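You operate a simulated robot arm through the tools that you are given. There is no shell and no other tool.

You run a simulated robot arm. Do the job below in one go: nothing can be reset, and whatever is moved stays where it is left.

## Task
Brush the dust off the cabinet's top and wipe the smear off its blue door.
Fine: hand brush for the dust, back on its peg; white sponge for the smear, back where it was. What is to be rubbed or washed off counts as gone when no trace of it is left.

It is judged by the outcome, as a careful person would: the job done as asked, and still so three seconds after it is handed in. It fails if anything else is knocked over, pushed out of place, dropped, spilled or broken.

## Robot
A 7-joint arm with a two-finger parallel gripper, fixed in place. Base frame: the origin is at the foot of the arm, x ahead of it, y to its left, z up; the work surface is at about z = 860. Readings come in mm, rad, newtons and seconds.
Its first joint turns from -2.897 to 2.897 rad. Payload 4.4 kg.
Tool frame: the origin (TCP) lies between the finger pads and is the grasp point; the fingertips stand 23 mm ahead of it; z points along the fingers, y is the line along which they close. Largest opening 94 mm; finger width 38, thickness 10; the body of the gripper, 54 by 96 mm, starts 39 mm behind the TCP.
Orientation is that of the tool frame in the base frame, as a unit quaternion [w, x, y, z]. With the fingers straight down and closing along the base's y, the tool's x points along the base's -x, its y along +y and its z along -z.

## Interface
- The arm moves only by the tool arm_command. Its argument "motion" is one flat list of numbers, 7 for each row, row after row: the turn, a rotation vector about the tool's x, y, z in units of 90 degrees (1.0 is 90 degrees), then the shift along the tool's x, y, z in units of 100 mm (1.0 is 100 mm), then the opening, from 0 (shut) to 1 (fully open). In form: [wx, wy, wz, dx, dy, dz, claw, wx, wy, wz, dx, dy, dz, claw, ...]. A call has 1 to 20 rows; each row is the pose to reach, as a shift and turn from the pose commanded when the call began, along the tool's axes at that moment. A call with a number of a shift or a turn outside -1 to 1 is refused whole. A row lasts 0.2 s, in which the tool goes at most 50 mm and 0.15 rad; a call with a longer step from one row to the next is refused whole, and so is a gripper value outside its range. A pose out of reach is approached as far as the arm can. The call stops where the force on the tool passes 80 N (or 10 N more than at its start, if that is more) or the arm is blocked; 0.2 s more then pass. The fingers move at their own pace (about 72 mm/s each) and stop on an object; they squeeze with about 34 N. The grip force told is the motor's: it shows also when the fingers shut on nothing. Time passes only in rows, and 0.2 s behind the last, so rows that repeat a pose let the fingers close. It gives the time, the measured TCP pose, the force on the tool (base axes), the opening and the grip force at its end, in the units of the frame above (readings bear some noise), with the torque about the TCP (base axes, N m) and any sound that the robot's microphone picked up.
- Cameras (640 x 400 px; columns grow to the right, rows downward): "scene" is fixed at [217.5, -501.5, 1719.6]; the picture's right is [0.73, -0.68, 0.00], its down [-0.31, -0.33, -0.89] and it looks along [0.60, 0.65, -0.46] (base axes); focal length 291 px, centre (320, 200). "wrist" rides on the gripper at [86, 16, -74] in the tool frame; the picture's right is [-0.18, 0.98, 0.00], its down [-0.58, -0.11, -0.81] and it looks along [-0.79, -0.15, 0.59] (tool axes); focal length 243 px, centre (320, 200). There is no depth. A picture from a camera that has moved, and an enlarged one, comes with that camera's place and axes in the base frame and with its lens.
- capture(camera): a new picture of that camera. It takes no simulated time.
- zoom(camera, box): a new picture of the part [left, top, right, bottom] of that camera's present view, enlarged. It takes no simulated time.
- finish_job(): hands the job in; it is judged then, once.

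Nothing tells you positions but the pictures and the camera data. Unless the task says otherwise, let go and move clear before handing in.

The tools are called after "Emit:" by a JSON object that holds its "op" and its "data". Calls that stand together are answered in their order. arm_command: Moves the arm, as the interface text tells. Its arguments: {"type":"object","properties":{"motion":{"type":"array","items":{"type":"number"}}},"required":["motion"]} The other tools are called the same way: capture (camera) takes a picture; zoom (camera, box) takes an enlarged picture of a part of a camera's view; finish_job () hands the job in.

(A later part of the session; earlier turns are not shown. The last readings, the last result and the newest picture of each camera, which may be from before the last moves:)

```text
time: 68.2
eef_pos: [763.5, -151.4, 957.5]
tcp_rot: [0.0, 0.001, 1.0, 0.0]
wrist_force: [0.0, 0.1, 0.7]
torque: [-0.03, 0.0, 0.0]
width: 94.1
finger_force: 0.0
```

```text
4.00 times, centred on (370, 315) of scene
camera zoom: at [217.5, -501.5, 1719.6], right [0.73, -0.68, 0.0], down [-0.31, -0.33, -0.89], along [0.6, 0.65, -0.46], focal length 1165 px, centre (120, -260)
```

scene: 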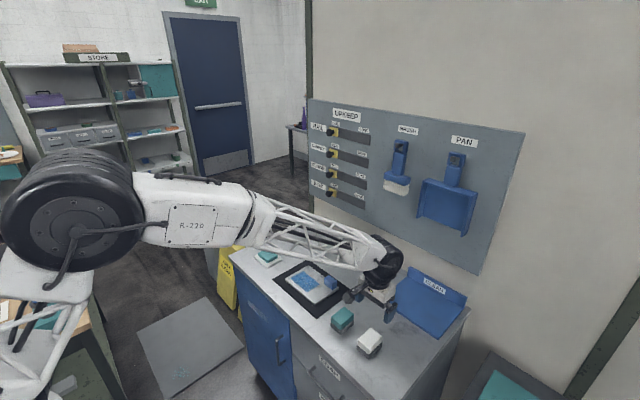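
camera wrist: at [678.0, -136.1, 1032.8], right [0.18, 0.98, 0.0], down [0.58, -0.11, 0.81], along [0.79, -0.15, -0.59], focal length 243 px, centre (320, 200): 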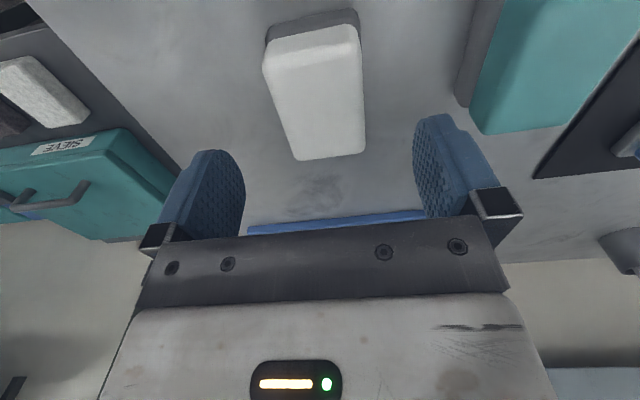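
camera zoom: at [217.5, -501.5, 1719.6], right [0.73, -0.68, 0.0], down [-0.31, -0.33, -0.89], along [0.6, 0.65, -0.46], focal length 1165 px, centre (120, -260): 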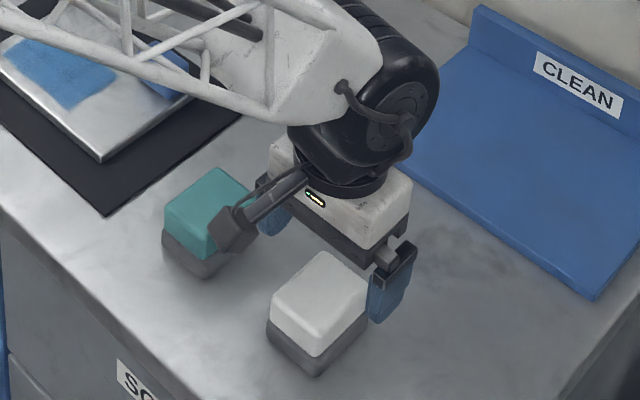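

Well centred. Lowering the last 48 mm and closing on the white layer.

Emit:
{"op": "arm_command", "data": {"motion": [0, 0, 0, -0.01, 0, 0.2, 1, 0, 0, 0, -0.02, 0, 0.4, 1, 0, 0, 0, -0.02, 0, 0.488, 1, 0, 0, 0, -0.02, 0, 0.488, 1]}}

Emit:
{"op": "zoom", "data": {"camera": "scene", "box": [340, 285, 400, 355]}}

Emit:
{"op": "capture", "data": {"camera": "wrist"}}

```text
time: 69.2
eef_pos: [766.2, -151.2, 910.4]
tcp_rot: [-0.001, 0.0, 1.0, 0.0]
wrist_force: [0.5, -0.4, -0.4]
torque: [0.0, 0.0, -0.01]
width: 94.2
finger_force: 0.1
```

```text
5.71 times, centred on (370, 320) of scene
camera zoom: at [217.5, -501.5, 1719.6], right [0.73, -0.68, 0.0], down [-0.31, -0.33, -0.89], along [0.6, 0.65, -0.46], focal length 1664 px, centre (34, -486)
```

zoom: 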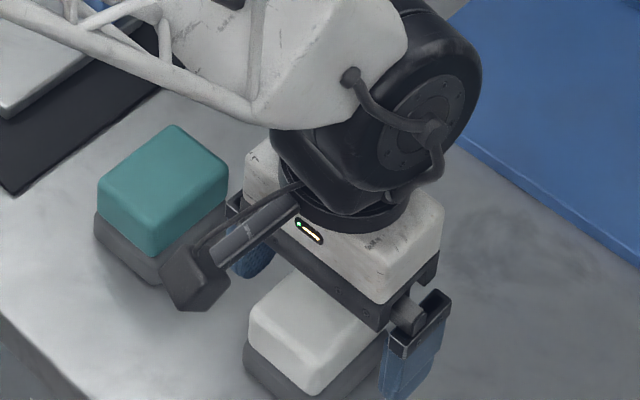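

```text
taken
camera wrist: at [680.1, -136.2, 985.3], right [0.18, 0.98, 0.0], down [0.58, -0.11, 0.81], along [0.79, -0.15, -0.59], focal length 243 px, centre (320, 200)
```

wrist: 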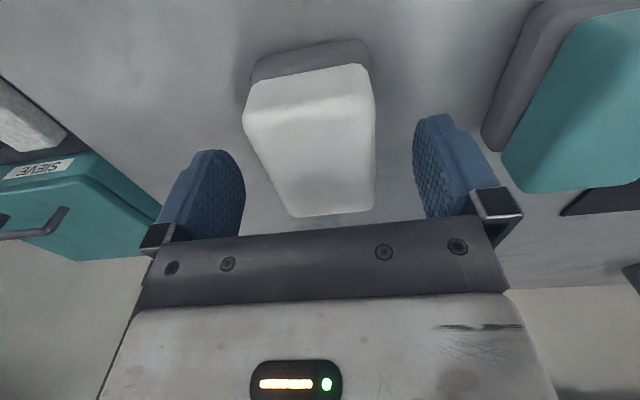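

Fingers straddle the white layer. Closing.

Emit:
{"op": "arm_command", "data": {"motion": [0, 0, 0, 0, 0, 0, 0.6, 0, 0, 0, 0, 0, 0, 0.4, 0, 0, 0, 0, 0, 0, 0.3, 0, 0, 0, 0, 0, 0, 0.3, 0, 0, 0, 0, 0, 0, 0.3]}}

Emit:
{"op": "arm_command", "data": {"motion": [0, 0, 0, 0, 0, -0.1, 0.3, 0, 0, 0, 0, 0, -0.2, 0.3, 0, 0, 0, 0, 0, -0.4, 0.3, 0, 0, 0, 0, 0, -0.4, 0.3]}}

Emit:
{"op": "zoom", "data": {"camera": "scene", "box": [330, 265, 410, 365]}}

Emit:
{"op": "capture", "data": {"camera": "wrist"}}

```text
time: 70.4
eef_pos: [766.5, -150.6, 909.4]
tcp_rot: [0.0, 0.0, 1.0, 0.0]
wrist_force: [0.0, -0.9, 0.9]
torque: [-0.08, 0.02, 0.03]
width: 49.2
finger_force: 34.1
```

```text
time: 71.4
eef_pos: [765.8, -150.6, 949.8]
tcp_rot: [0.0, 0.0, 1.0, 0.0]
wrist_force: [0.2, -0.3, -0.3]
torque: [0.03, 0.0, -0.02]
width: 28.2
finger_force: 0.1
```

```text
4.00 times, centred on (370, 315) of scene
camera zoom: at [217.5, -501.5, 1719.6], right [0.73, -0.68, 0.0], down [-0.31, -0.33, -0.89], along [0.6, 0.65, -0.46], focal length 1165 px, centre (120, -260)
```

zoom: 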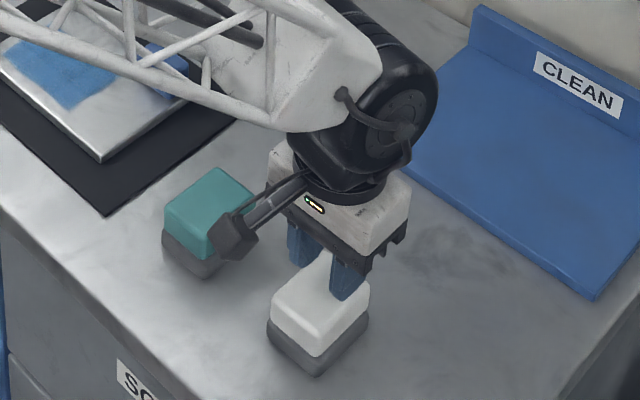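

```text
taken
camera wrist: at [678.9, -135.5, 1025.0], right [0.18, 0.98, 0.0], down [0.58, -0.11, 0.81], along [0.79, -0.15, -0.59], focal length 243 px, centre (320, 200)
```

wrist: 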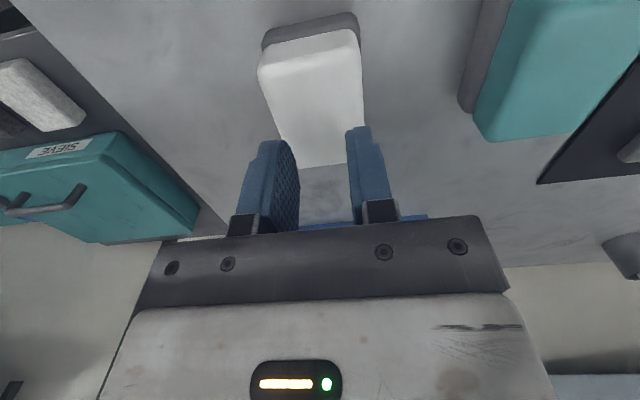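

The fingers slipped off the rounded top edge and the sponge stayed put. Checking it hasn't shifted and measuring the layer heights for a deeper grip.

Emit:
{"op": "zoom", "data": {"camera": "wrist", "box": [230, 0, 400, 180]}}

Emit:
{"op": "zoom", "data": {"camera": "scene", "box": [320, 295, 400, 365]}}

```text
2.22 times, centred on (315, 90) of wrist
camera zoom: at [678.9, -135.5, 1025.0], right [0.18, 0.98, 0.0], down [0.58, -0.11, 0.81], along [0.79, -0.15, -0.59], focal length 539 px, centre (331, 444)
```

zoom: 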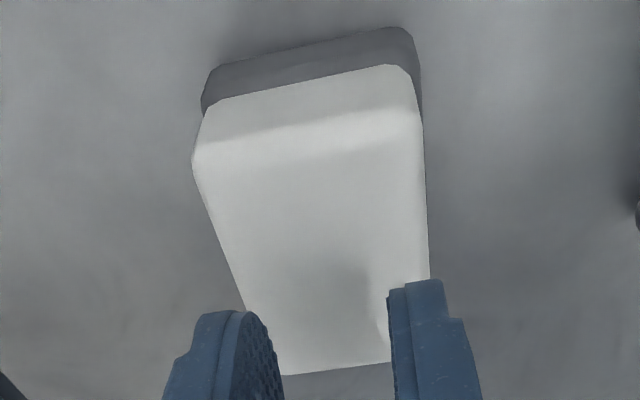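

```text
5.71 times, centred on (360, 330) of scene
camera zoom: at [217.5, -501.5, 1719.6], right [0.73, -0.68, 0.0], down [-0.31, -0.33, -0.89], along [0.6, 0.65, -0.46], focal length 1664 px, centre (91, -543)
```

zoom: 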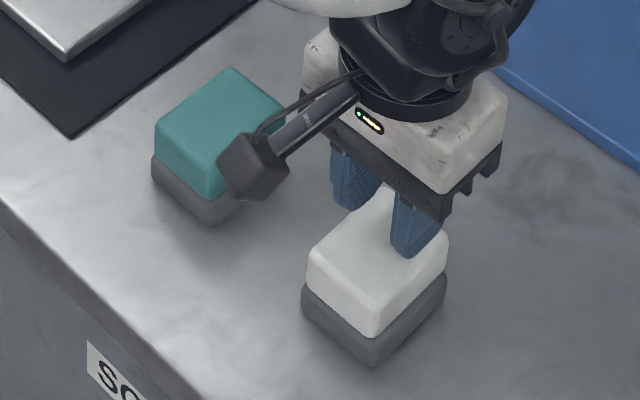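

The sponge hasn't moved. White layer is z≈881–904, so I'll regrip about 8 mm deeper and lift slowly.

Emit:
{"op": "arm_command", "data": {"motion": [0, 0, 0, 0, 0, 0, 0.7, 0, 0, 0, 0, 0, 0, 1, 0, 0, 0, 0, 0, 0, 1, 0, 0, 0, 0, 0, 0.2, 1, 0, 0, 0, 0, -0.01, 0.4, 1, 0, 0, 0, 0, -0.01, 0.48, 1, 0, 0, 0, 0, -0.01, 0.48, 1]}}

Emit:
{"op": "arm_command", "data": {"motion": [0, 0, 0, 0, 0, 0, 0.6, 0, 0, 0, 0, 0, 0, 0.4, 0, 0, 0, 0, 0, 0, 0.2, 0, 0, 0, 0, 0, 0, 0, 0, 0, 0, 0, 0, 0, 0, 0, 0, 0, 0, 0, 0, 0]}}

Emit:
{"op": "arm_command", "data": {"motion": [0, 0, 0, 0, 0, -0.01, 0, 0, 0, 0, 0, 0, -0.02, 0, 0, 0, 0, 0, 0, -0.03, 0, 0, 0, 0, 0, 0, -0.04, 0, 0, 0, 0, 0, 0, -0.04, 0]}}

Emit:
{"op": "zoom", "data": {"camera": "scene", "box": [320, 295, 400, 365]}}

Emit:
{"op": "capture", "data": {"camera": "wrist"}}

```text
time: 73.0
eef_pos: [765.6, -152.4, 901.8]
tcp_rot: [0.0, -0.001, 1.0, 0.0]
wrist_force: [-0.6, 0.6, 0.4]
torque: [-0.01, -0.03, 0.01]
width: 94.2
finger_force: 0.0
```

```text
time: 74.4
eef_pos: [765.3, -151.7, 903.0]
tcp_rot: [0.0, 0.0, 1.0, 0.0]
wrist_force: [-0.2, -0.6, 1.6]
torque: [-0.02, -0.03, 0.05]
width: 54.0
finger_force: 34.2
```

```text
time: 75.6
eef_pos: [765.4, -150.6, 907.3]
tcp_rot: [0.0, 0.0, 1.0, 0.0]
wrist_force: [-0.2, -0.1, -1.0]
torque: [0.02, -0.02, 0.01]
width: 54.1
finger_force: 33.6
```

```text
5.71 times, centred on (360, 330) of scene
camera zoom: at [217.5, -501.5, 1719.6], right [0.73, -0.68, 0.0], down [-0.31, -0.33, -0.89], along [0.6, 0.65, -0.46], focal length 1664 px, centre (91, -543)
```

zoom: 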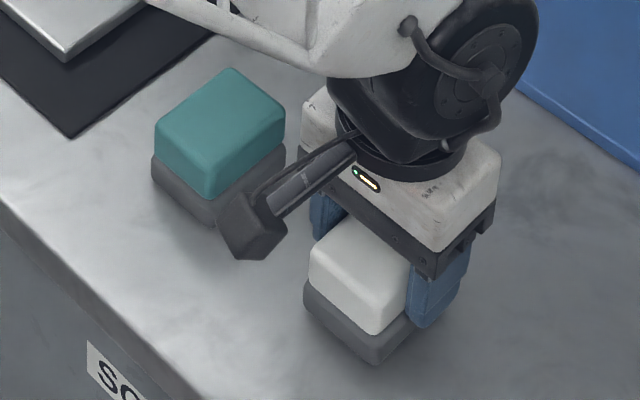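

```text
taken
camera wrist: at [679.8, -136.6, 981.8], right [0.18, 0.98, 0.0], down [0.58, -0.11, 0.81], along [0.79, -0.15, -0.59], focal length 243 px, centre (320, 200)
```

wrist: 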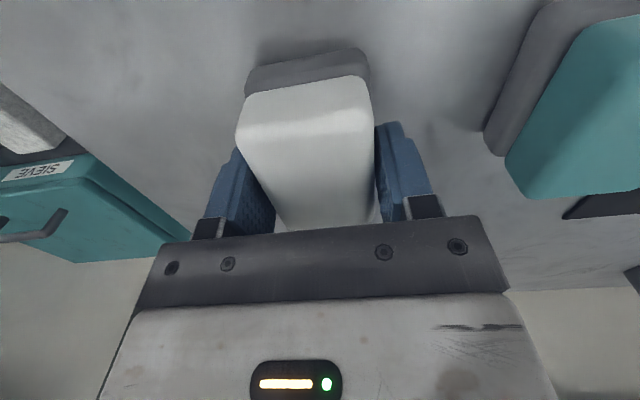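

Now gripping at 54 mm width. Lifting a few more mm to see whether the grey layer comes along.

Emit:
{"op": "arm_command", "data": {"motion": [0, 0, 0, 0, 0, -0.02, 0, 0, 0, 0, 0, 0, -0.04, 0, 0, 0, 0, 0, 0, -0.06, 0, 0, 0, 0, 0, 0, -0.08, 0, 0, 0, 0, 0, 0, -0.1, 0, 0, 0, 0, 0, 0, -0.1, 0]}}

Emit:
{"op": "zoom", "data": {"camera": "scene", "box": [320, 295, 400, 365]}}

Emit:
{"op": "zoom", "data": {"camera": "wrist", "box": [200, 20, 440, 240]}}

```text
time: 77.0
eef_pos: [765.0, -151.0, 917.6]
tcp_rot: [-0.001, 0.0, 1.0, 0.001]
wrist_force: [0.6, -0.6, -1.4]
torque: [0.06, -0.01, -0.03]
width: 53.7
finger_force: 34.3
```

```text
5.71 times, centred on (360, 330) of scene
camera zoom: at [217.5, -501.5, 1719.6], right [0.73, -0.68, 0.0], down [-0.31, -0.33, -0.89], along [0.6, 0.65, -0.46], focal length 1664 px, centre (91, -543)
```

zoom: 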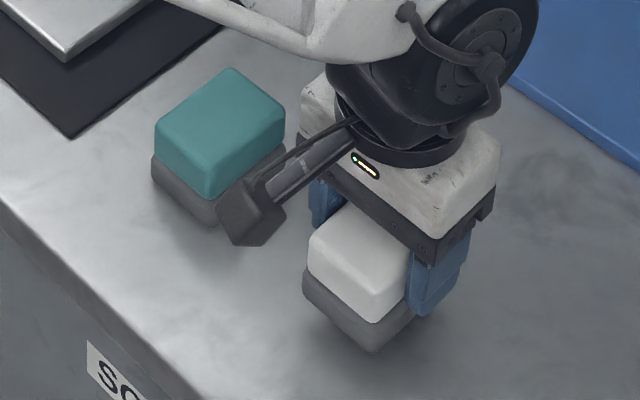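

```text
1.82 times, centred on (320, 130) of wrist
camera zoom: at [679.0, -135.8, 991.9], right [0.18, 0.98, 0.0], down [0.58, -0.11, 0.81], along [0.79, -0.15, -0.59], focal length 441 px, centre (320, 327)
```

zoom: 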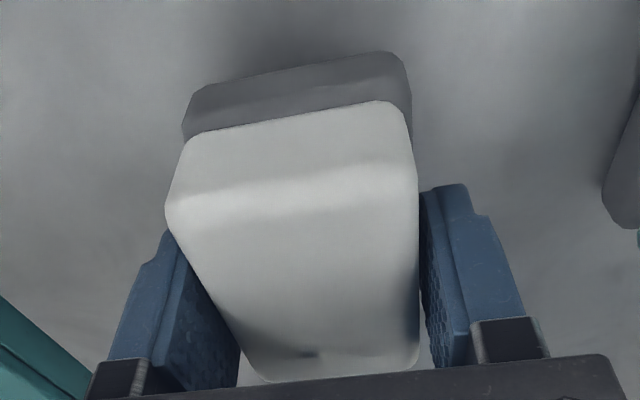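

The grey layer came up too: the fingertips are just hooked on its slightly wider edge (54 mm). I'll set it back down exactly where it was, and regrip the white layer just above the grey to find out whether they're one piece.

Emit:
{"op": "arm_command", "data": {"motion": [0, 0, 0, 0, 0, 0.04, 0, 0, 0, 0, 0, 0, 0.08, 0, 0, 0, 0, 0, 0, 0.12, 0, 0, 0, 0, 0, 0, 0.135, 0, 0, 0, 0, 0, 0, 0.135, 0]}}

Emit:
{"op": "zoom", "data": {"camera": "scene", "box": [320, 295, 400, 365]}}

```text
time: 78.2
eef_pos: [766.5, -151.6, 902.6]
tcp_rot: [0.0, 0.0, 1.0, 0.0]
wrist_force: [-1.0, -0.3, -1.0]
torque: [0.04, 0.0, 0.0]
width: 54.2
finger_force: 34.5
```

```text
5.71 times, centred on (360, 330) of scene
camera zoom: at [217.5, -501.5, 1719.6], right [0.73, -0.68, 0.0], down [-0.31, -0.33, -0.89], along [0.6, 0.65, -0.46], focal length 1664 px, centre (91, -543)
```

zoom: 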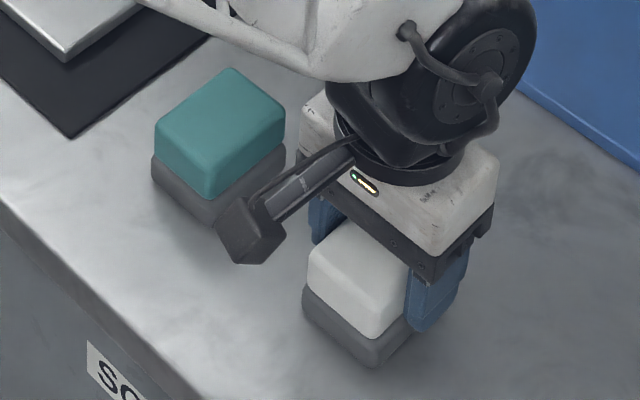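

Back on the surface at its original spot. Releasing, rising ~4 mm and closing on the white layer only.

Emit:
{"op": "arm_command", "data": {"motion": [0, 0, 0, 0, 0, 0.005, 0, 0, 0, 0, 0, 0, 0.005, 0.6, 0, 0, 0, 0, 0, 0.005, 0.65, 0, 0, 0, 0, 0, 0.005, 0.65, 0, 0, 0, 0, 0, -0.035, 0.65, 0, 0, 0, 0, 0, -0.035, 0.65, 0, 0, 0, 0, 0, -0.035, 0.5, 0, 0, 0, 0, 0, -0.035, 0.3, 0, 0, 0, 0, 0, -0.035, 0, 0, 0, 0, 0, 0, -0.035, 0]}}

Emit:
{"op": "arm_command", "data": {"motion": [0, 0, 0, 0, 0, -0.01, 0, 0, 0, 0, 0, 0, -0.02, 0, 0, 0, 0, 0, 0, -0.03, 0, 0, 0, 0, 0, 0, -0.04, 0, 0, 0, 0, 0, 0, -0.05, 0, 0, 0, 0, 0, 0, -0.05, 0]}}

Emit:
{"op": "zoom", "data": {"camera": "scene", "box": [320, 295, 400, 365]}}

Emit:
{"op": "zoom", "data": {"camera": "wrist", "box": [200, 20, 440, 240]}}

```text
time: 80.4
eef_pos: [764.7, -152.1, 906.8]
tcp_rot: [0.0, 0.0, 1.0, 0.0]
wrist_force: [0.1, 0.3, 1.7]
torque: [-0.07, 0.02, 0.02]
width: 49.3
finger_force: 33.5
```

```text
time: 81.8
eef_pos: [765.1, -150.7, 911.9]
tcp_rot: [0.001, 0.0, 1.0, -0.001]
wrist_force: [0.0, 0.3, -1.4]
torque: [-0.04, -0.02, 0.05]
width: 49.2
finger_force: 34.1
```

```text
5.71 times, centred on (360, 330) of scene
camera zoom: at [217.5, -501.5, 1719.6], right [0.73, -0.68, 0.0], down [-0.31, -0.33, -0.89], along [0.6, 0.65, -0.46], focal length 1664 px, centre (91, -543)
```

zoom: 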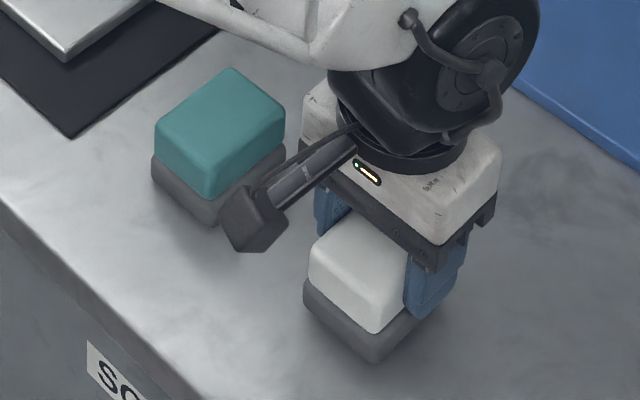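

```text
1.82 times, centred on (320, 130) of wrist
camera zoom: at [680.4, -136.3, 986.4], right [0.18, 0.98, 0.0], down [0.58, -0.11, 0.81], along [0.79, -0.15, -0.59], focal length 441 px, centre (320, 327)
```

zoom: 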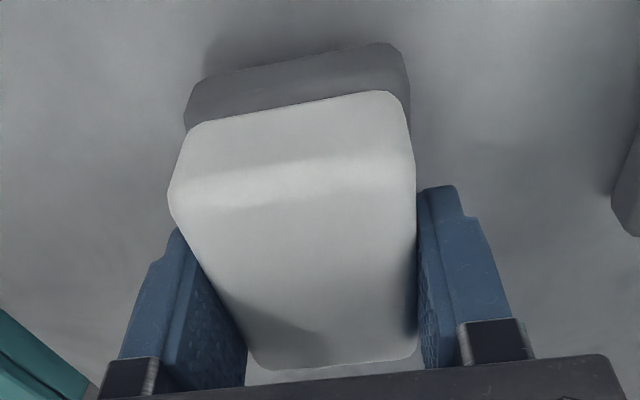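

They are one piece: the grey is the sponge's wider lower pad, and I now have a firm grip on the white part right above it. Lifting and carrying it high toward the front of the cabinet.

Emit:
{"op": "arm_command", "data": {"motion": [0, 0, 0, 0, 0, -0.15, 0, 0, 0, 0, 0, 0, -0.3, 0, 0, 0, 0, 0, 0, -0.5, 0, 0, 0, 0, 0, 0, -0.75, 0, 0, 0, 0, 0, 0, -1.0, 0]}}

Emit:
{"op": "arm_command", "data": {"motion": [0, 0, 0, 0.1, 0.16, -0.18, 0, 0, 0, 0, 0.2, 0.32, -0.36, 0, 0, 0, 0, 0.3, 0.48, -0.54, 0, 0, 0, 0, 0.4, 0.64, -0.72, 0, 0, 0, 0, 0.5, 0.8, -0.9, 0]}}

Emit:
{"op": "arm_command", "data": {"motion": [0, 0, 0, 0.14, 0.25, 0, 0, 0, 0, 0, 0.28, 0.5, 0, 0, 0, 0, 0, 0.42, 0.75, 0, 0, 0, 0, 0, 0.55, 1.0, 0, 0]}}

Emit:
{"op": "capture", "data": {"camera": "wrist"}}

Emit:
{"op": "capture", "data": {"camera": "scene"}}

```text
time: 83.0
eef_pos: [766.6, -150.4, 1012.4]
tcp_rot: [0.001, 0.001, 1.0, 0.0]
wrist_force: [-1.0, 0.3, -1.9]
torque: [0.0, -0.05, 0.0]
width: 49.5
finger_force: 33.7
```

```text
time: 84.2
eef_pos: [715.6, -71.3, 1101.2]
tcp_rot: [0.001, 0.0, 1.0, 0.0]
wrist_force: [-0.4, -0.2, -0.2]
torque: [-0.03, -0.02, 0.02]
width: 49.4
finger_force: 34.4
```

```text
time: 85.2
eef_pos: [660.4, 28.3, 1101.1]
tcp_rot: [0.0, 0.0, 1.0, 0.001]
wrist_force: [0.7, -0.2, -1.1]
torque: [-0.02, -0.01, 0.01]
width: 49.2
finger_force: 33.9
```

```text
taken
camera wrist: at [574.7, 43.5, 1176.3], right [0.18, 0.98, 0.0], down [0.58, -0.11, 0.81], along [0.79, -0.15, -0.59], focal length 243 px, centre (320, 200)
```

wrist: 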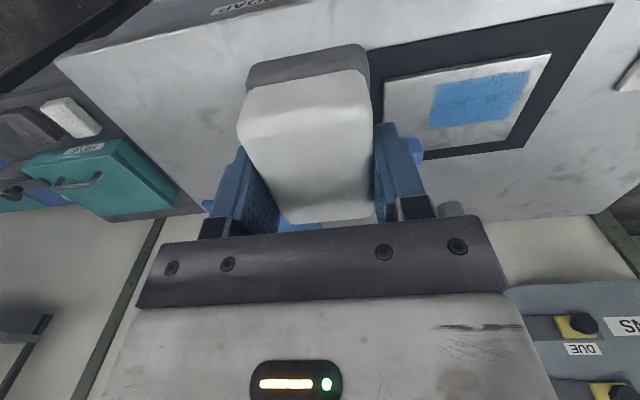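

```text
taken
```

scene: 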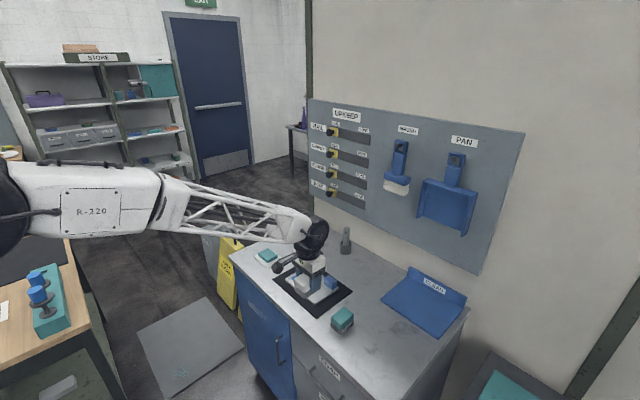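

Sponge is held firmly. Continuing to a spot in front of the blue door, then pitching the tool forward.

Emit:
{"op": "arm_command", "data": {"motion": [0, 0, 0, 0.13, 0.25, 0, 0, 0, 0, 0, 0.26, 0.5, 0, 0, 0, 0, 0, 0.39, 0.75, 0, 0, 0, 0, 0, 0.5, 1.0, 0, 0]}}

Emit:
{"op": "arm_command", "data": {"motion": [0, 0, 0, 0.13, 0.25, 0, 0, 0, 0, 0, 0.26, 0.5, 0, 0, 0, 0, 0, 0.39, 0.75, 0, 0, 0, 0, 0, 0.5, 1.0, 0, 0]}}

Emit:
{"op": "arm_command", "data": {"motion": [0, 0, 0, 0, 0.25, 0, 0, 0, 0, 0, 0, 0.5, 0, 0, 0, 0, 0, 0, 0.75, 0, 0, 0, 0, 0, 0, 1.0, 0, 0]}}

Emit:
{"op": "arm_command", "data": {"motion": [0, -0.09, 0, 0, 0.1, 0, 0, 0, -0.18, 0, 0, 0.2, 0, 0, 0, -0.27, 0, 0, 0.3, 0, 0, 0, -0.36, 0, 0, 0.4, 0, 0, 0, -0.45, 0, 0, 0.5, 0, 0, 0, -0.54, 0, 0, 0.6, 0, 0, 0, -0.63, 0, 0, 0.6, 0, 0, 0, -0.72, 0, 0, 0.6, 0, 0, 0, -0.81, 0, 0, 0.6, 0, 0, 0, -0.9, 0, 0, 0.6, 0, 0, 0, -0.97, 0, 0, 0.6, 0, 0, 0, -1.0, 0, 0, 0.6, 0, 0, 0, -1.0, 0, 0, 0.6, 0, 0]}}

Emit:
{"op": "capture", "data": {"camera": "scene"}}

Emit:
{"op": "capture", "data": {"camera": "wrist"}}

```text
time: 86.2
eef_pos: [609.7, 129.3, 1100.0]
tcp_rot: [0.0, 0.0, 1.0, 0.0]
wrist_force: [-0.2, 0.6, -0.2]
torque: [0.01, -0.03, 0.0]
width: 49.6
finger_force: 34.1
```

```text
time: 87.2
eef_pos: [561.0, 229.8, 1101.6]
tcp_rot: [0.0, 0.001, 1.0, 0.0]
wrist_force: [0.2, 0.4, -0.8]
torque: [-0.03, -0.02, -0.05]
width: 49.3
finger_force: 34.1
```

```text
time: 88.2
eef_pos: [561.6, 329.7, 1102.2]
tcp_rot: [0.0, 0.0, 1.0, 0.0]
wrist_force: [-0.1, -0.6, -0.5]
torque: [-0.03, 0.01, -0.02]
width: 49.4
finger_force: 33.8
```

```text
time: 91.0
eef_pos: [560.5, 389.2, 1101.5]
tcp_rot: [0.708, 0.0, 0.707, 0.001]
wrist_force: [0.2, -0.3, -1.7]
torque: [-0.01, 0.0, 0.03]
width: 49.6
finger_force: 33.5
```

```text
taken
```

scene: 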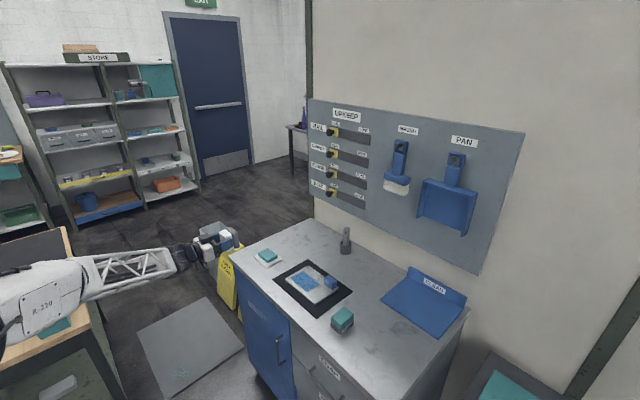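

```text
taken
camera wrist: at [487.2, 404.2, 1015.9], right [0.0, 0.98, 0.18], down [-0.81, -0.11, 0.58], along [0.59, -0.15, 0.79], focal length 243 px, centre (320, 200)
```

wrist: 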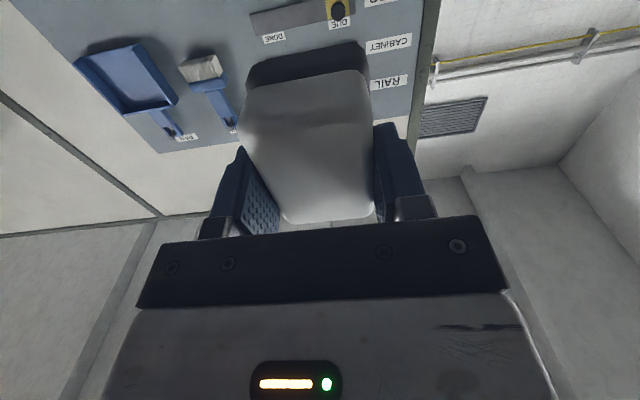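

Now lowering in front of the door, checking the arm's clearance to the bench as it goes.

Emit:
{"op": "arm_command", "data": {"motion": [0, 0, 0, 0.25, 0, 0, 0, 0, 0, 0, 0.5, 0, 0, 0, 0, 0, 0, 0.75, 0, 0, 0, 0, 0, 0, 1.0, 0, 0, 0]}}

Emit:
{"op": "arm_command", "data": {"motion": [0, 0, 0, 0.25, 0, 0, 0, 0, 0, 0, 0.5, 0, 0, 0, 0, 0, 0, 0.75, 0, 0, 0, 0, 0, 0, 1.0, 0, 0, 0]}}

Emit:
{"op": "capture", "data": {"camera": "scene"}}

```text
time: 92.0
eef_pos: [560.1, 389.5, 1002.4]
tcp_rot: [0.707, 0.0, 0.707, 0.001]
wrist_force: [-0.4, 0.0, -1.5]
torque: [-0.02, 0.02, 0.0]
width: 49.5
finger_force: 33.8
```

```text
time: 93.0
eef_pos: [562.1, 389.3, 901.9]
tcp_rot: [0.707, 0.0, 0.707, 0.0]
wrist_force: [0.2, 0.3, -0.7]
torque: [0.01, 0.02, -0.03]
width: 49.4
finger_force: 34.0
```

```text
taken
```

scene: 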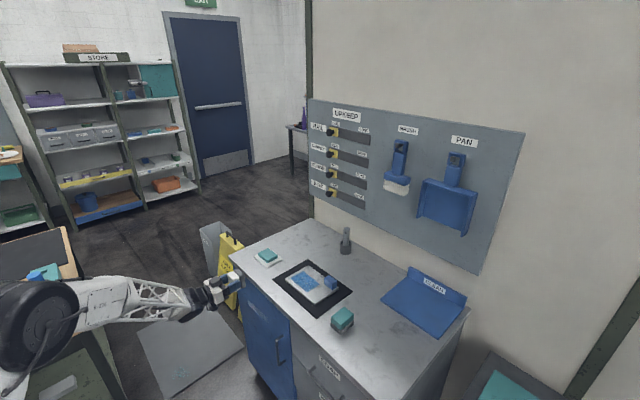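

Emit:
{"op": "zoom", "data": {"camera": "scene", "box": [0, 220, 250, 400]}}

```text
2.22 times, centred on (125, 310) of scene
camera zoom: at [217.5, -501.5, 1719.6], right [0.73, -0.68, 0.0], down [-0.31, -0.33, -0.89], along [0.6, 0.65, -0.46], focal length 647 px, centre (753, -44)
```

zoom: 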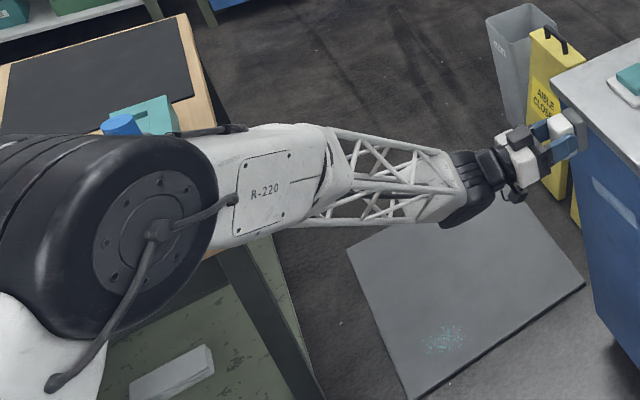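

The elbow is well above the bench (about z 1270) and the forearm stays clear of it. Lowering on to smear height.

Emit:
{"op": "arm_command", "data": {"motion": [0, 0, 0, 0.25, 0, 0, 0, 0, 0, 0, 0.5, 0, 0, 0, 0, 0, 0, 0.75, 0, 0, 0, 0, 0, 0, 1.0, 0, 0, 0]}}

Emit:
{"op": "arm_command", "data": {"motion": [0, 0, 0, 0.25, 0, 0, 0, 0, 0, 0, 0.5, 0, 0, 0, 0, 0, 0, 0.75, 0, 0, 0, 0, 0, 0, 1.0, 0, 0, 0, 0, 0, 0, 1.0, 0, 0, 0]}}

Emit:
{"op": "capture", "data": {"camera": "scene"}}

Emit:
{"op": "zoom", "data": {"camera": "scene", "box": [180, 220, 340, 380]}}

Emit:
{"op": "capture", "data": {"camera": "wrist"}}

```text
time: 94.0
eef_pos: [561.5, 389.5, 801.8]
tcp_rot: [0.707, 0.0, 0.707, 0.0]
wrist_force: [0.5, -0.2, 0.1]
torque: [0.01, 0.06, 0.01]
width: 49.4
finger_force: 34.1
```

```text
time: 95.2
eef_pos: [560.7, 390.0, 699.6]
tcp_rot: [0.707, 0.0, 0.707, 0.0]
wrist_force: [-0.1, -0.5, -1.0]
torque: [-0.01, -0.01, 0.04]
width: 49.2
finger_force: 33.8
```

```text
taken
```

scene: 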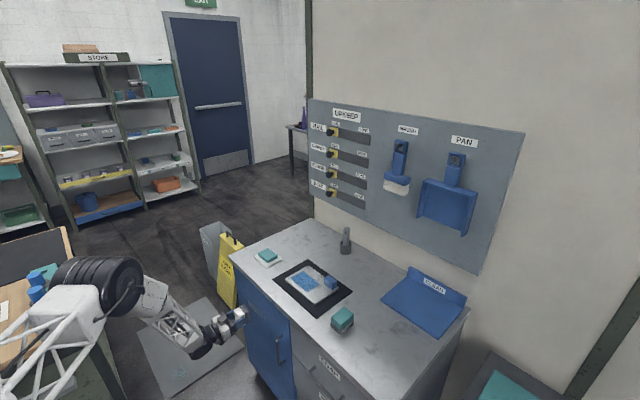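

```text
2.50 times, centred on (260, 300) of scene
camera zoom: at [217.5, -501.5, 1719.6], right [0.73, -0.68, 0.0], down [-0.31, -0.33, -0.89], along [0.6, 0.65, -0.46], focal length 728 px, centre (470, -50)
```

zoom: 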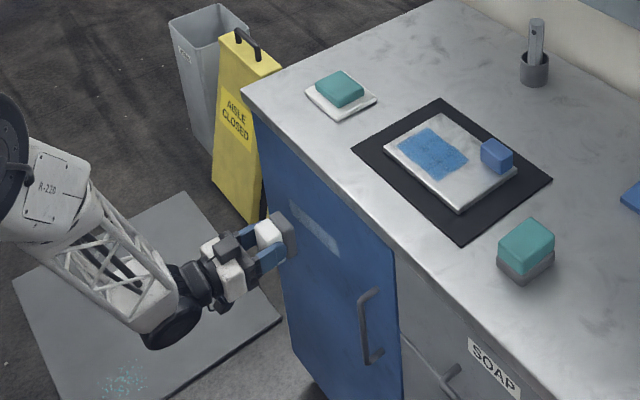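

```text
taken
camera wrist: at [487.4, 405.2, 613.3], right [0.0, 0.98, 0.18], down [-0.81, -0.11, 0.58], along [0.59, -0.15, 0.79], focal length 243 px, centre (320, 200)
```

wrist: 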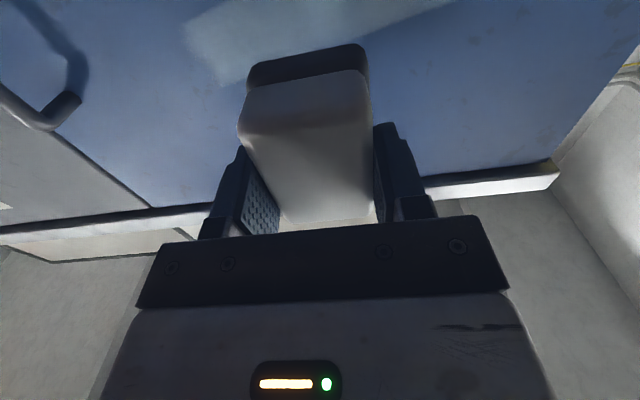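

The wrist camera now sees the smear on the door right behind the sponge. Zooming to locate it precisely.

Emit:
{"op": "zoom", "data": {"camera": "wrist", "box": [100, 0, 500, 250]}}

Emit:
{"op": "zoom", "data": {"camera": "scene", "box": [240, 280, 320, 350]}}

```text
1.60 times, centred on (300, 125) of wrist
camera zoom: at [487.4, 405.2, 613.3], right [0.0, 0.98, 0.18], down [-0.81, -0.11, 0.58], along [0.59, -0.15, 0.79], focal length 388 px, centre (352, 320)
```

zoom: 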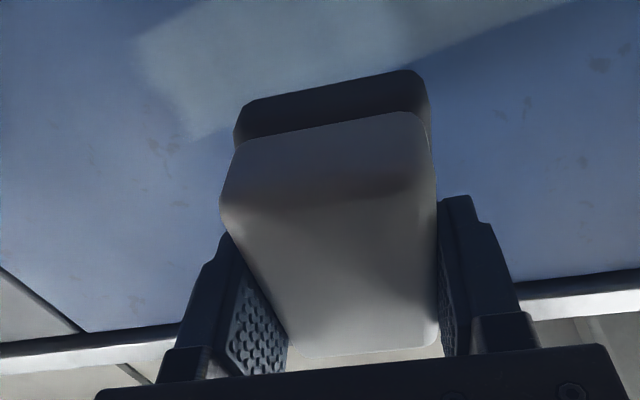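

```text
5.71 times, centred on (280, 315) of scene
camera zoom: at [217.5, -501.5, 1719.6], right [0.73, -0.68, 0.0], down [-0.31, -0.33, -0.89], along [0.6, 0.65, -0.46], focal length 1664 px, centre (549, -457)
```

zoom: 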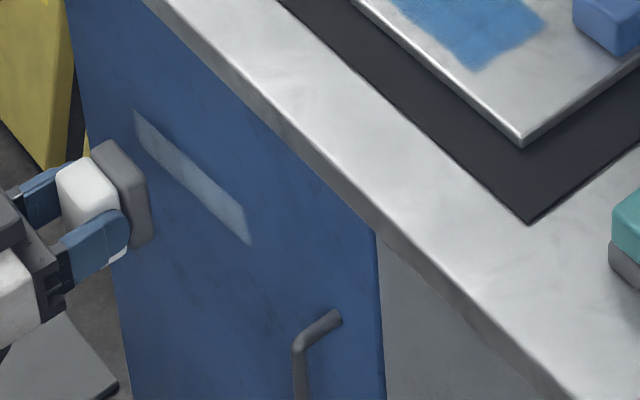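

Smear located: y≈313–480, centre height sloping from z≈673 (right end) to z≈648 (left end), on the door plane x≈656; the sponge pad (about 54 × 68 mm) covers its full height. Moving to the right end and approaching.

Emit:
{"op": "arm_command", "data": {"motion": [0, 0, 0, 0.09, -0.25, 0, 0, 0, 0, 0, 0.18, -0.5, 0, 0, 0, 0, 0, 0.27, -0.75, 0, 0, 0, 0, 0, 0.27, -0.75, 0.2, 0, 0, 0, 0, 0.27, -0.75, 0.38, 0, 0, 0, 0, 0.27, -0.75, 0.38, 0]}}

Emit:
{"op": "zoom", "data": {"camera": "scene", "box": [230, 270, 320, 350]}}

Emit:
{"op": "capture", "data": {"camera": "wrist"}}

```text
time: 96.6
eef_pos: [600.7, 316.3, 675.9]
tcp_rot: [0.707, -0.001, 0.707, 0.001]
wrist_force: [-0.1, -0.4, -1.1]
torque: [0.03, 0.02, 0.02]
width: 49.3
finger_force: 34.5
```

```text
5.00 times, centred on (275, 310) of scene
camera zoom: at [217.5, -501.5, 1719.6], right [0.73, -0.68, 0.0], down [-0.31, -0.33, -0.89], along [0.6, 0.65, -0.46], focal length 1456 px, centre (545, -350)
```

zoom: 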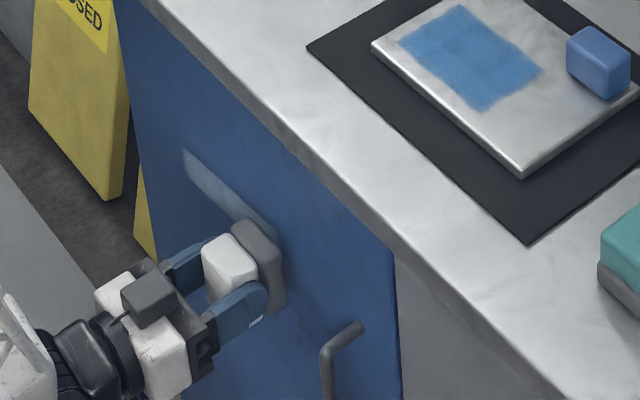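

```text
taken
camera wrist: at [525.9, 330.9, 589.7], right [0.0, 0.98, 0.18], down [-0.81, -0.11, 0.58], along [0.59, -0.15, 0.79], focal length 243 px, centre (320, 200)
```

wrist: 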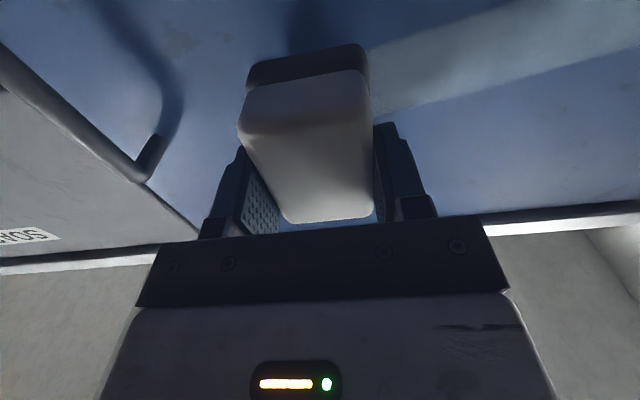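

A few mm from the door. Closing in until light contact.

Emit:
{"op": "arm_command", "data": {"motion": [0, 0, 0, 0, 0, 0.03, 0, 0, 0, 0, 0, 0, 0.06, 0, 0, 0, 0, 0, 0, 0.08, 0, 0, 0, 0, 0, 0, 0.08, 0]}}

```text
time: 97.6
eef_pos: [607.9, 314.4, 673.7]
tcp_rot: [0.707, 0.0, 0.707, 0.0]
wrist_force: [0.7, 0.3, -0.9]
torque: [0.01, 0.0, 0.06]
width: 49.2
finger_force: 33.7
```

Emit:
{"op": "arm_command", "data": {"motion": [0, 0, 0, 0, 0, 0.01, 0, 0, 0, 0, 0, 0, 0.02, 0, 0, 0, 0, 0, 0, 0.03, 0, 0, 0, 0, 0, 0, 0.03, 0]}}

```text
time: 98.6
eef_pos: [610.5, 314.5, 674.8]
tcp_rot: [0.707, 0.0, 0.707, 0.0]
wrist_force: [-0.2, 0.6, -0.5]
torque: [-0.02, 0.04, -0.01]
width: 49.3
finger_force: 34.3
```

No contact yet at 610; continuing in 1 mm steps.

Emit:
{"op": "arm_command", "data": {"motion": [0, 0, 0, 0, 0, 0.01, 0, 0, 0, 0, 0, 0, 0.02, 0, 0, 0, 0, 0, 0, 0.02, 0]}}

Emit:
{"op": "zoom", "data": {"camera": "scene", "box": [240, 285, 310, 345]}}

```text
time: 99.4
eef_pos: [613.6, 314.2, 674.8]
tcp_rot: [0.707, 0.0, 0.707, 0.0]
wrist_force: [-0.3, -0.5, -0.8]
torque: [0.04, 0.0, -0.02]
width: 49.2
finger_force: 34.6
```

```text
6.67 times, centred on (275, 315) of scene
camera zoom: at [217.5, -501.5, 1719.6], right [0.73, -0.68, 0.0], down [-0.31, -0.33, -0.89], along [0.6, 0.65, -0.46], focal length 1941 px, centre (620, -567)
```

zoom: 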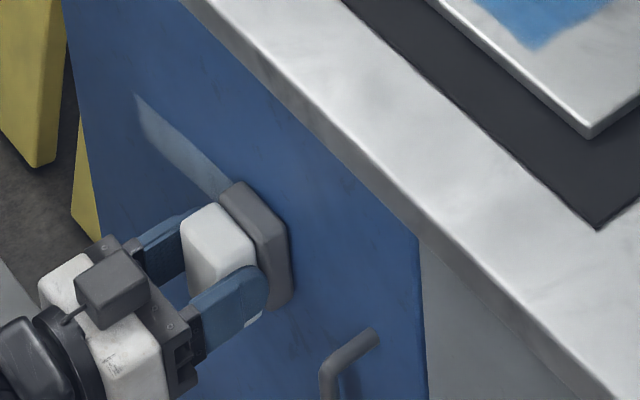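

Emit:
{"op": "arm_command", "data": {"motion": [0, 0, 0, 0, 0, 0.01, 0, 0, 0, 0, 0, 0, 0.02, 0, 0, 0, 0, 0, 0, 0.03, 0, 0, 0, 0, 0, 0, 0.03, 0]}}

```text
time: 100.4
eef_pos: [615.5, 313.2, 674.5]
tcp_rot: [0.706, 0.0, 0.708, -0.001]
wrist_force: [-44.9, 4.3, 11.6]
torque: [0.04, -0.06, 0.12]
width: 49.3
finger_force: 34.7
```

Contact found at about x 614.5, but it's pressing 45 N, more than I want. Backing off about 1 mm.

Emit:
{"op": "arm_command", "data": {"motion": [0, 0, 0, 0, 0, -0.01, 0, 0, 0, 0, 0, 0, -0.01, 0]}}

```text
time: 101.0
eef_pos: [613.3, 312.4, 673.9]
tcp_rot: [0.707, 0.0, 0.707, 0.0]
wrist_force: [-7.5, -0.8, -7.4]
torque: [-0.07, 0.51, 0.05]
width: 49.2
finger_force: 33.7
```

Now a light 7.5 N press. Wiping along the smear toward +y, following its slope.

Emit:
{"op": "arm_command", "data": {"motion": [0, 0, 0, 0.015, 0.1, 0, 0, 0, 0, 0, 0.03, 0.2, 0, 0, 0, 0, 0, 0.045, 0.3, 0, 0, 0, 0, 0, 0.06, 0.4, 0, 0, 0, 0, 0, 0.075, 0.5, 0, 0, 0, 0, 0, 0.09, 0.6, 0, 0, 0, 0, 0, 0.105, 0.7, 0, 0, 0, 0, 0, 0.12, 0.8, 0, 0, 0, 0, 0, 0.135, 0.9, 0, 0, 0, 0, 0, 0.15, 1.0, 0, 0]}}

Emit:
{"op": "zoom", "data": {"camera": "scene", "box": [230, 275, 320, 350]}}

Emit:
{"op": "capture", "data": {"camera": "wrist"}}

```text
time: 103.2
eef_pos: [613.7, 412.5, 658.4]
tcp_rot: [0.707, -0.001, 0.708, 0.0]
wrist_force: [0.3, -0.6, 0.0]
torque: [-0.02, 0.01, 0.01]
width: 49.0
finger_force: 33.9
```

```text
5.33 times, centred on (275, 312) of scene
camera zoom: at [217.5, -501.5, 1719.6], right [0.73, -0.68, 0.0], down [-0.31, -0.33, -0.89], along [0.6, 0.65, -0.46], focal length 1553 px, centre (560, -400)
```

zoom: 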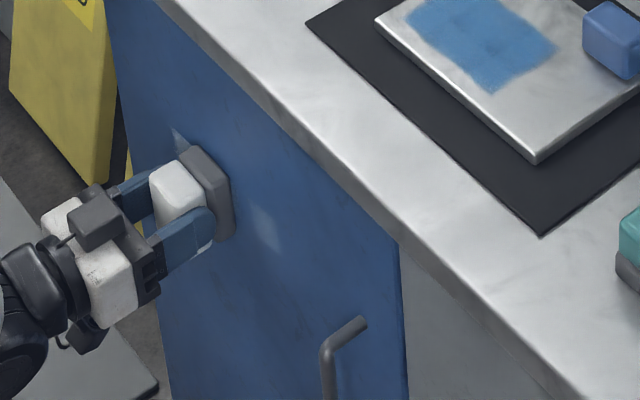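

```text
taken
camera wrist: at [539.6, 427.6, 572.4], right [0.0, 0.98, 0.18], down [-0.81, -0.11, 0.58], along [0.59, -0.15, 0.79], focal length 243 px, centre (320, 200)
```

wrist: 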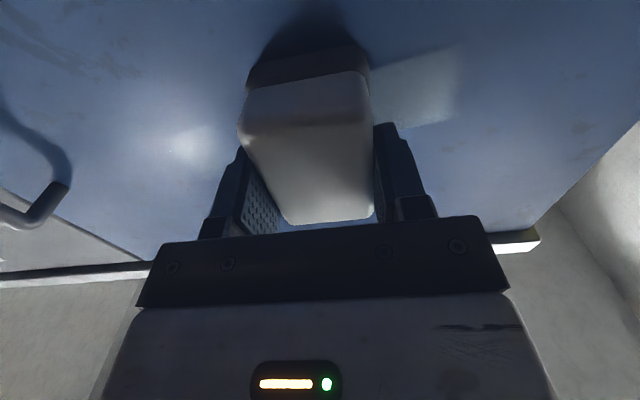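

The swept part is mostly clean, but contact faded midway and a faint patch is left around y≈330. Pressing in 1 mm and continuing left.

Emit:
{"op": "arm_command", "data": {"motion": [0, 0, 0, 0, 0, 0.005, 0, 0, 0, 0, 0, 0, 0.01, 0, 0, 0, 0, 0, 0, 0.01, 0]}}

```text
time: 104.0
eef_pos: [613.1, 412.8, 658.3]
tcp_rot: [0.707, 0.001, 0.707, 0.0]
wrist_force: [0.4, 1.1, -0.5]
torque: [0.01, -0.03, -0.01]
width: 49.2
finger_force: 33.8
```

Emit:
{"op": "arm_command", "data": {"motion": [0, 0, 0, 0, 0, 0.005, 0, 0, 0, 0, 0, 0, 0.01, 0, 0, 0, 0, 0, 0, 0.01, 0]}}

```text
time: 104.8
eef_pos: [613.7, 414.0, 658.6]
tcp_rot: [0.707, 0.0, 0.707, 0.0]
wrist_force: [-36.9, 1.9, 8.8]
torque: [0.0, -0.19, 0.11]
width: 49.5
finger_force: 33.9
```

Contact again at 37 N; easing back 0.6 mm and then wiping left and back.

Emit:
{"op": "arm_command", "data": {"motion": [0, 0, 0, 0, 0, -0.006, 0, 0, 0, 0, 0, 0, -0.006, 0]}}

```text
time: 105.4
eef_pos: [613.6, 413.0, 659.0]
tcp_rot: [0.707, 0.0, 0.708, -0.001]
wrist_force: [-30.6, 4.9, -8.7]
torque: [0.01, 0.18, 0.18]
width: 49.1
finger_force: 34.5
```

Emit:
{"op": "arm_command", "data": {"motion": [0, 0, 0, 0.015, 0.1, 0, 0, 0, 0, 0, 0.03, 0.2, 0, 0, 0, 0, 0, 0.045, 0.3, 0, 0, 0, 0, 0, 0.06, 0.4, 0, 0, 0, 0, 0, 0.075, 0.5, 0, 0, 0, 0, 0, 0.09, 0.6, 0, 0, 0, 0, 0, 0.105, 0.7, 0, 0, 0, 0, 0, 0.12, 0.8, 0, 0]}}

Emit:
{"op": "zoom", "data": {"camera": "scene", "box": [230, 275, 320, 350]}}

Emit:
{"op": "capture", "data": {"camera": "wrist"}}

```text
time: 107.2
eef_pos: [614.5, 495.7, 649.9]
tcp_rot: [0.708, 0.0, 0.707, 0.001]
wrist_force: [-21.3, -15.4, 1.7]
torque: [-0.25, 0.36, -0.37]
width: 49.6
finger_force: 34.1
```

```text
5.33 times, centred on (275, 312) of scene
camera zoom: at [217.5, -501.5, 1719.6], right [0.73, -0.68, 0.0], down [-0.31, -0.33, -0.89], along [0.6, 0.65, -0.46], focal length 1553 px, centre (560, -400)
```

zoom: 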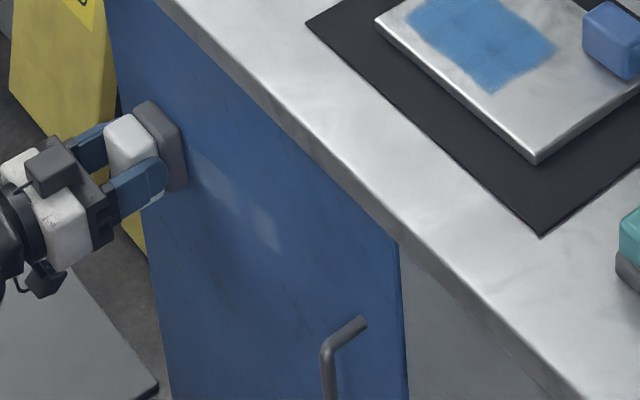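

```text
taken
camera wrist: at [541.5, 511.2, 563.2], right [0.0, 0.98, 0.19], down [-0.81, -0.11, 0.58], along [0.59, -0.15, 0.79], focal length 243 px, centre (320, 200)
```

wrist: 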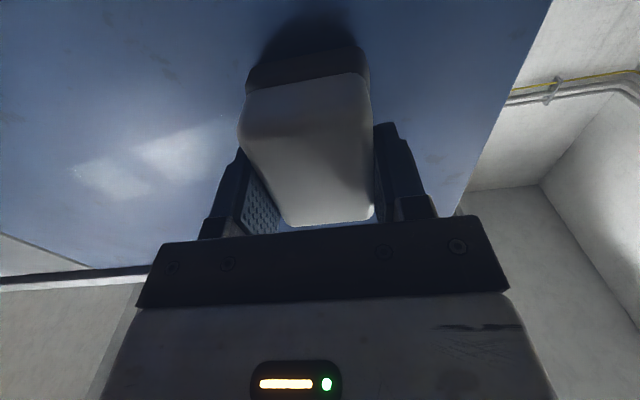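

Faint patches are left near y≈330 and y≈410. Wiping back to the right with the present pressure.

Emit:
{"op": "arm_command", "data": {"motion": [0, 0, 0, -0.015, -0.1, 0, 0, 0, 0, 0, -0.03, -0.2, 0, 0, 0, 0, 0, -0.045, -0.3, 0, 0, 0, 0, 0, -0.06, -0.4, 0, 0, 0, 0, 0, -0.075, -0.5, 0, 0, 0, 0, 0, -0.09, -0.6, 0, 0, 0, 0, 0, -0.105, -0.7, 0, 0, 0, 0, 0, -0.12, -0.8, 0, 0, 0, 0, 0, -0.135, -0.9, 0, 0, 0, 0, 0, -0.15, -1.0, 0, 0]}}

Emit:
{"op": "arm_command", "data": {"motion": [0, 0, 0, -0.015, -0.1, 0, 0, 0, 0, 0, -0.03, -0.2, 0, 0, 0, 0, 0, -0.045, -0.3, 0, 0, 0, 0, 0, -0.06, -0.4, 0, 0, 0, 0, 0, -0.075, -0.5, 0, 0, 0, 0, 0, -0.09, -0.6, 0, 0, 0, 0, 0, -0.105, -0.7, 0, 0, 0, 0, 0, -0.12, -0.8, 0, 0]}}

Emit:
{"op": "zoom", "data": {"camera": "scene", "box": [230, 275, 320, 350]}}

Emit:
{"op": "capture", "data": {"camera": "wrist"}}

```text
time: 109.4
eef_pos: [614.7, 394.1, 662.3]
tcp_rot: [0.707, 0.0, 0.707, 0.001]
wrist_force: [-0.6, -0.5, -0.5]
torque: [-0.03, 0.03, 0.03]
width: 49.3
finger_force: 34.0
```

```text
time: 111.2
eef_pos: [614.6, 314.4, 675.4]
tcp_rot: [0.707, 0.0, 0.707, -0.001]
wrist_force: [-0.3, 0.0, -1.2]
torque: [-0.05, 0.01, -0.02]
width: 49.2
finger_force: 34.2
```

```text
5.33 times, centred on (275, 312) of scene
camera zoom: at [217.5, -501.5, 1719.6], right [0.73, -0.68, 0.0], down [-0.31, -0.33, -0.89], along [0.6, 0.65, -0.46], focal length 1553 px, centre (560, -400)
```

zoom: 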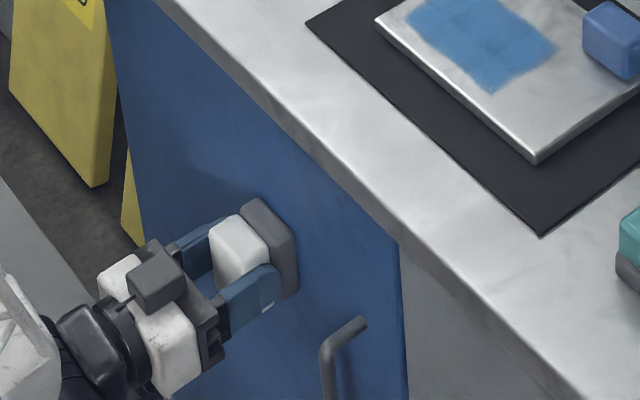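

```text
taken
camera wrist: at [540.9, 329.3, 589.1], right [0.0, 0.98, 0.18], down [-0.81, -0.11, 0.58], along [0.59, -0.15, 0.79], focal length 243 px, centre (320, 200)
```

wrist: 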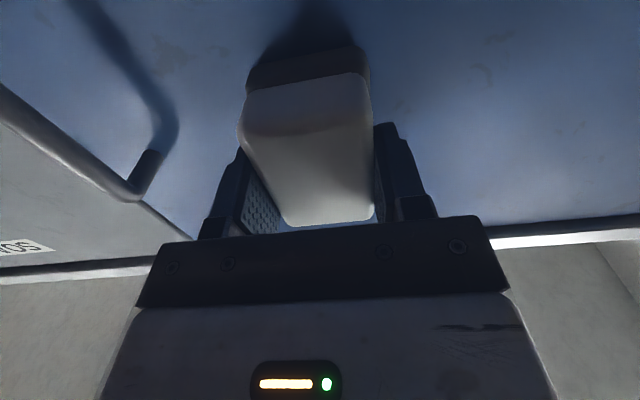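

Left part looks clean now. Re-establishing light contact and wiping the right-hand portion again.

Emit:
{"op": "arm_command", "data": {"motion": [0, 0, 0, 0, 0, 0.007, 0, 0, 0, 0, 0, 0, 0.007, 0]}}

```text
time: 111.8
eef_pos: [615.5, 313.8, 675.8]
tcp_rot: [0.707, -0.001, 0.707, 0.001]
wrist_force: [-7.3, 1.2, 2.2]
torque: [-0.02, -0.14, -0.07]
width: 49.0
finger_force: 33.6
```

Emit:
{"op": "arm_command", "data": {"motion": [0, 0, 0, -0.01, -0.07, 0, 0, 0, 0, 0, -0.02, -0.14, 0, 0, 0, 0, 0, 0.03, -0.1, 0, 0, 0, 0, 0, 0.06, 0, 0, 0, 0, 0, 0, 0.07, 0.1, 0, 0, 0, 0, 0, 0.08, 0.2, 0, 0, 0, 0, 0, 0.09, 0.3, 0, 0, 0, 0, 0, 0.1, 0.4, 0, 0, 0, 0, 0, 0.09, 0.3, 0, 0, 0, 0, 0, 0.08, 0.2, 0, 0, 0, 0, 0, 0.06, 0.1, 0, 0, 0, 0, 0, 0.03, 0, 0, 0, 0, 0, 0, 0.0, -0.1, 0, 0, 0, 0, 0, 0.0, 0, 0, 0, 0, 0, 0, 0.015, 0.1, 0, 0, 0, 0, 0, 0.03, 0.2, 0, 0, 0, 0, 0, 0.045, 0.3, 0, 0, 0, 0, 0, 0.06, 0.4, 0, 0]}}

Emit:
{"op": "arm_command", "data": {"motion": [0, 0, 0, 0.015, 0.1, 0, 0, 0, 0, 0, 0.03, 0.2, 0, 0, 0, 0, 0, 0.045, 0.3, 0, 0, 0, 0, 0, 0.06, 0.4, 0, 0, 0, 0, 0, 0.075, 0.5, 0, 0, 0, 0, 0, 0.09, 0.6, 0, 0, 0, 0, 0, 0.105, 0.7, 0, 0, 0, 0, 0, 0.12, 0.8, 0, 0, 0, 0, 0, 0.135, 0.9, 0, 0, 0, 0, 0, 0.15, 1.0, 0, 0]}}

Emit:
{"op": "zoom", "data": {"camera": "scene", "box": [230, 275, 320, 350]}}

Emit:
{"op": "capture", "data": {"camera": "wrist"}}

```text
time: 115.6
eef_pos: [615.1, 354.1, 667.8]
tcp_rot: [0.706, -0.001, 0.708, 0.0]
wrist_force: [-44.1, -31.1, 2.4]
torque: [-0.03, -0.13, -1.07]
width: 49.1
finger_force: 34.5
```

```text
time: 117.8
eef_pos: [615.0, 453.9, 651.9]
tcp_rot: [0.707, 0.0, 0.707, 0.001]
wrist_force: [-35.6, -24.4, 2.9]
torque: [-0.03, 0.02, -0.52]
width: 49.5
finger_force: 33.9
```

```text
5.33 times, centred on (275, 312) of scene
camera zoom: at [217.5, -501.5, 1719.6], right [0.73, -0.68, 0.0], down [-0.31, -0.33, -0.89], along [0.6, 0.65, -0.46], focal length 1553 px, centre (560, -400)
```

zoom: 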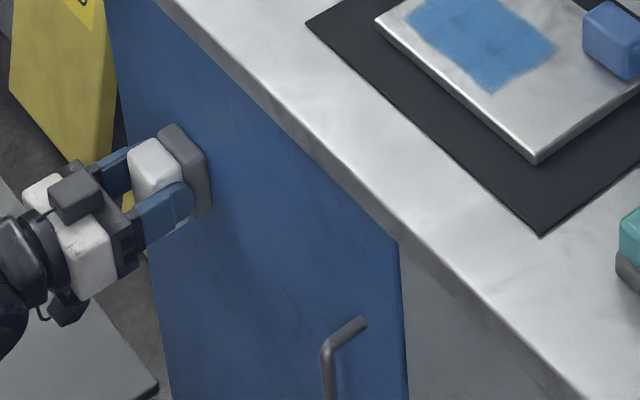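

```text
taken
camera wrist: at [541.8, 468.5, 566.5], right [0.0, 0.98, 0.18], down [-0.81, -0.11, 0.58], along [0.59, -0.15, 0.79], focal length 243 px, centre (320, 200)
```

wrist: 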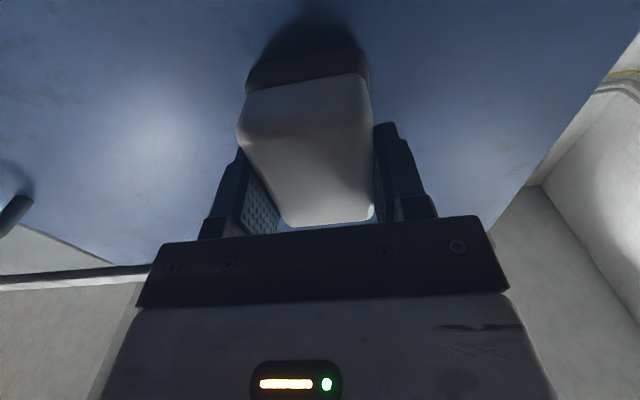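

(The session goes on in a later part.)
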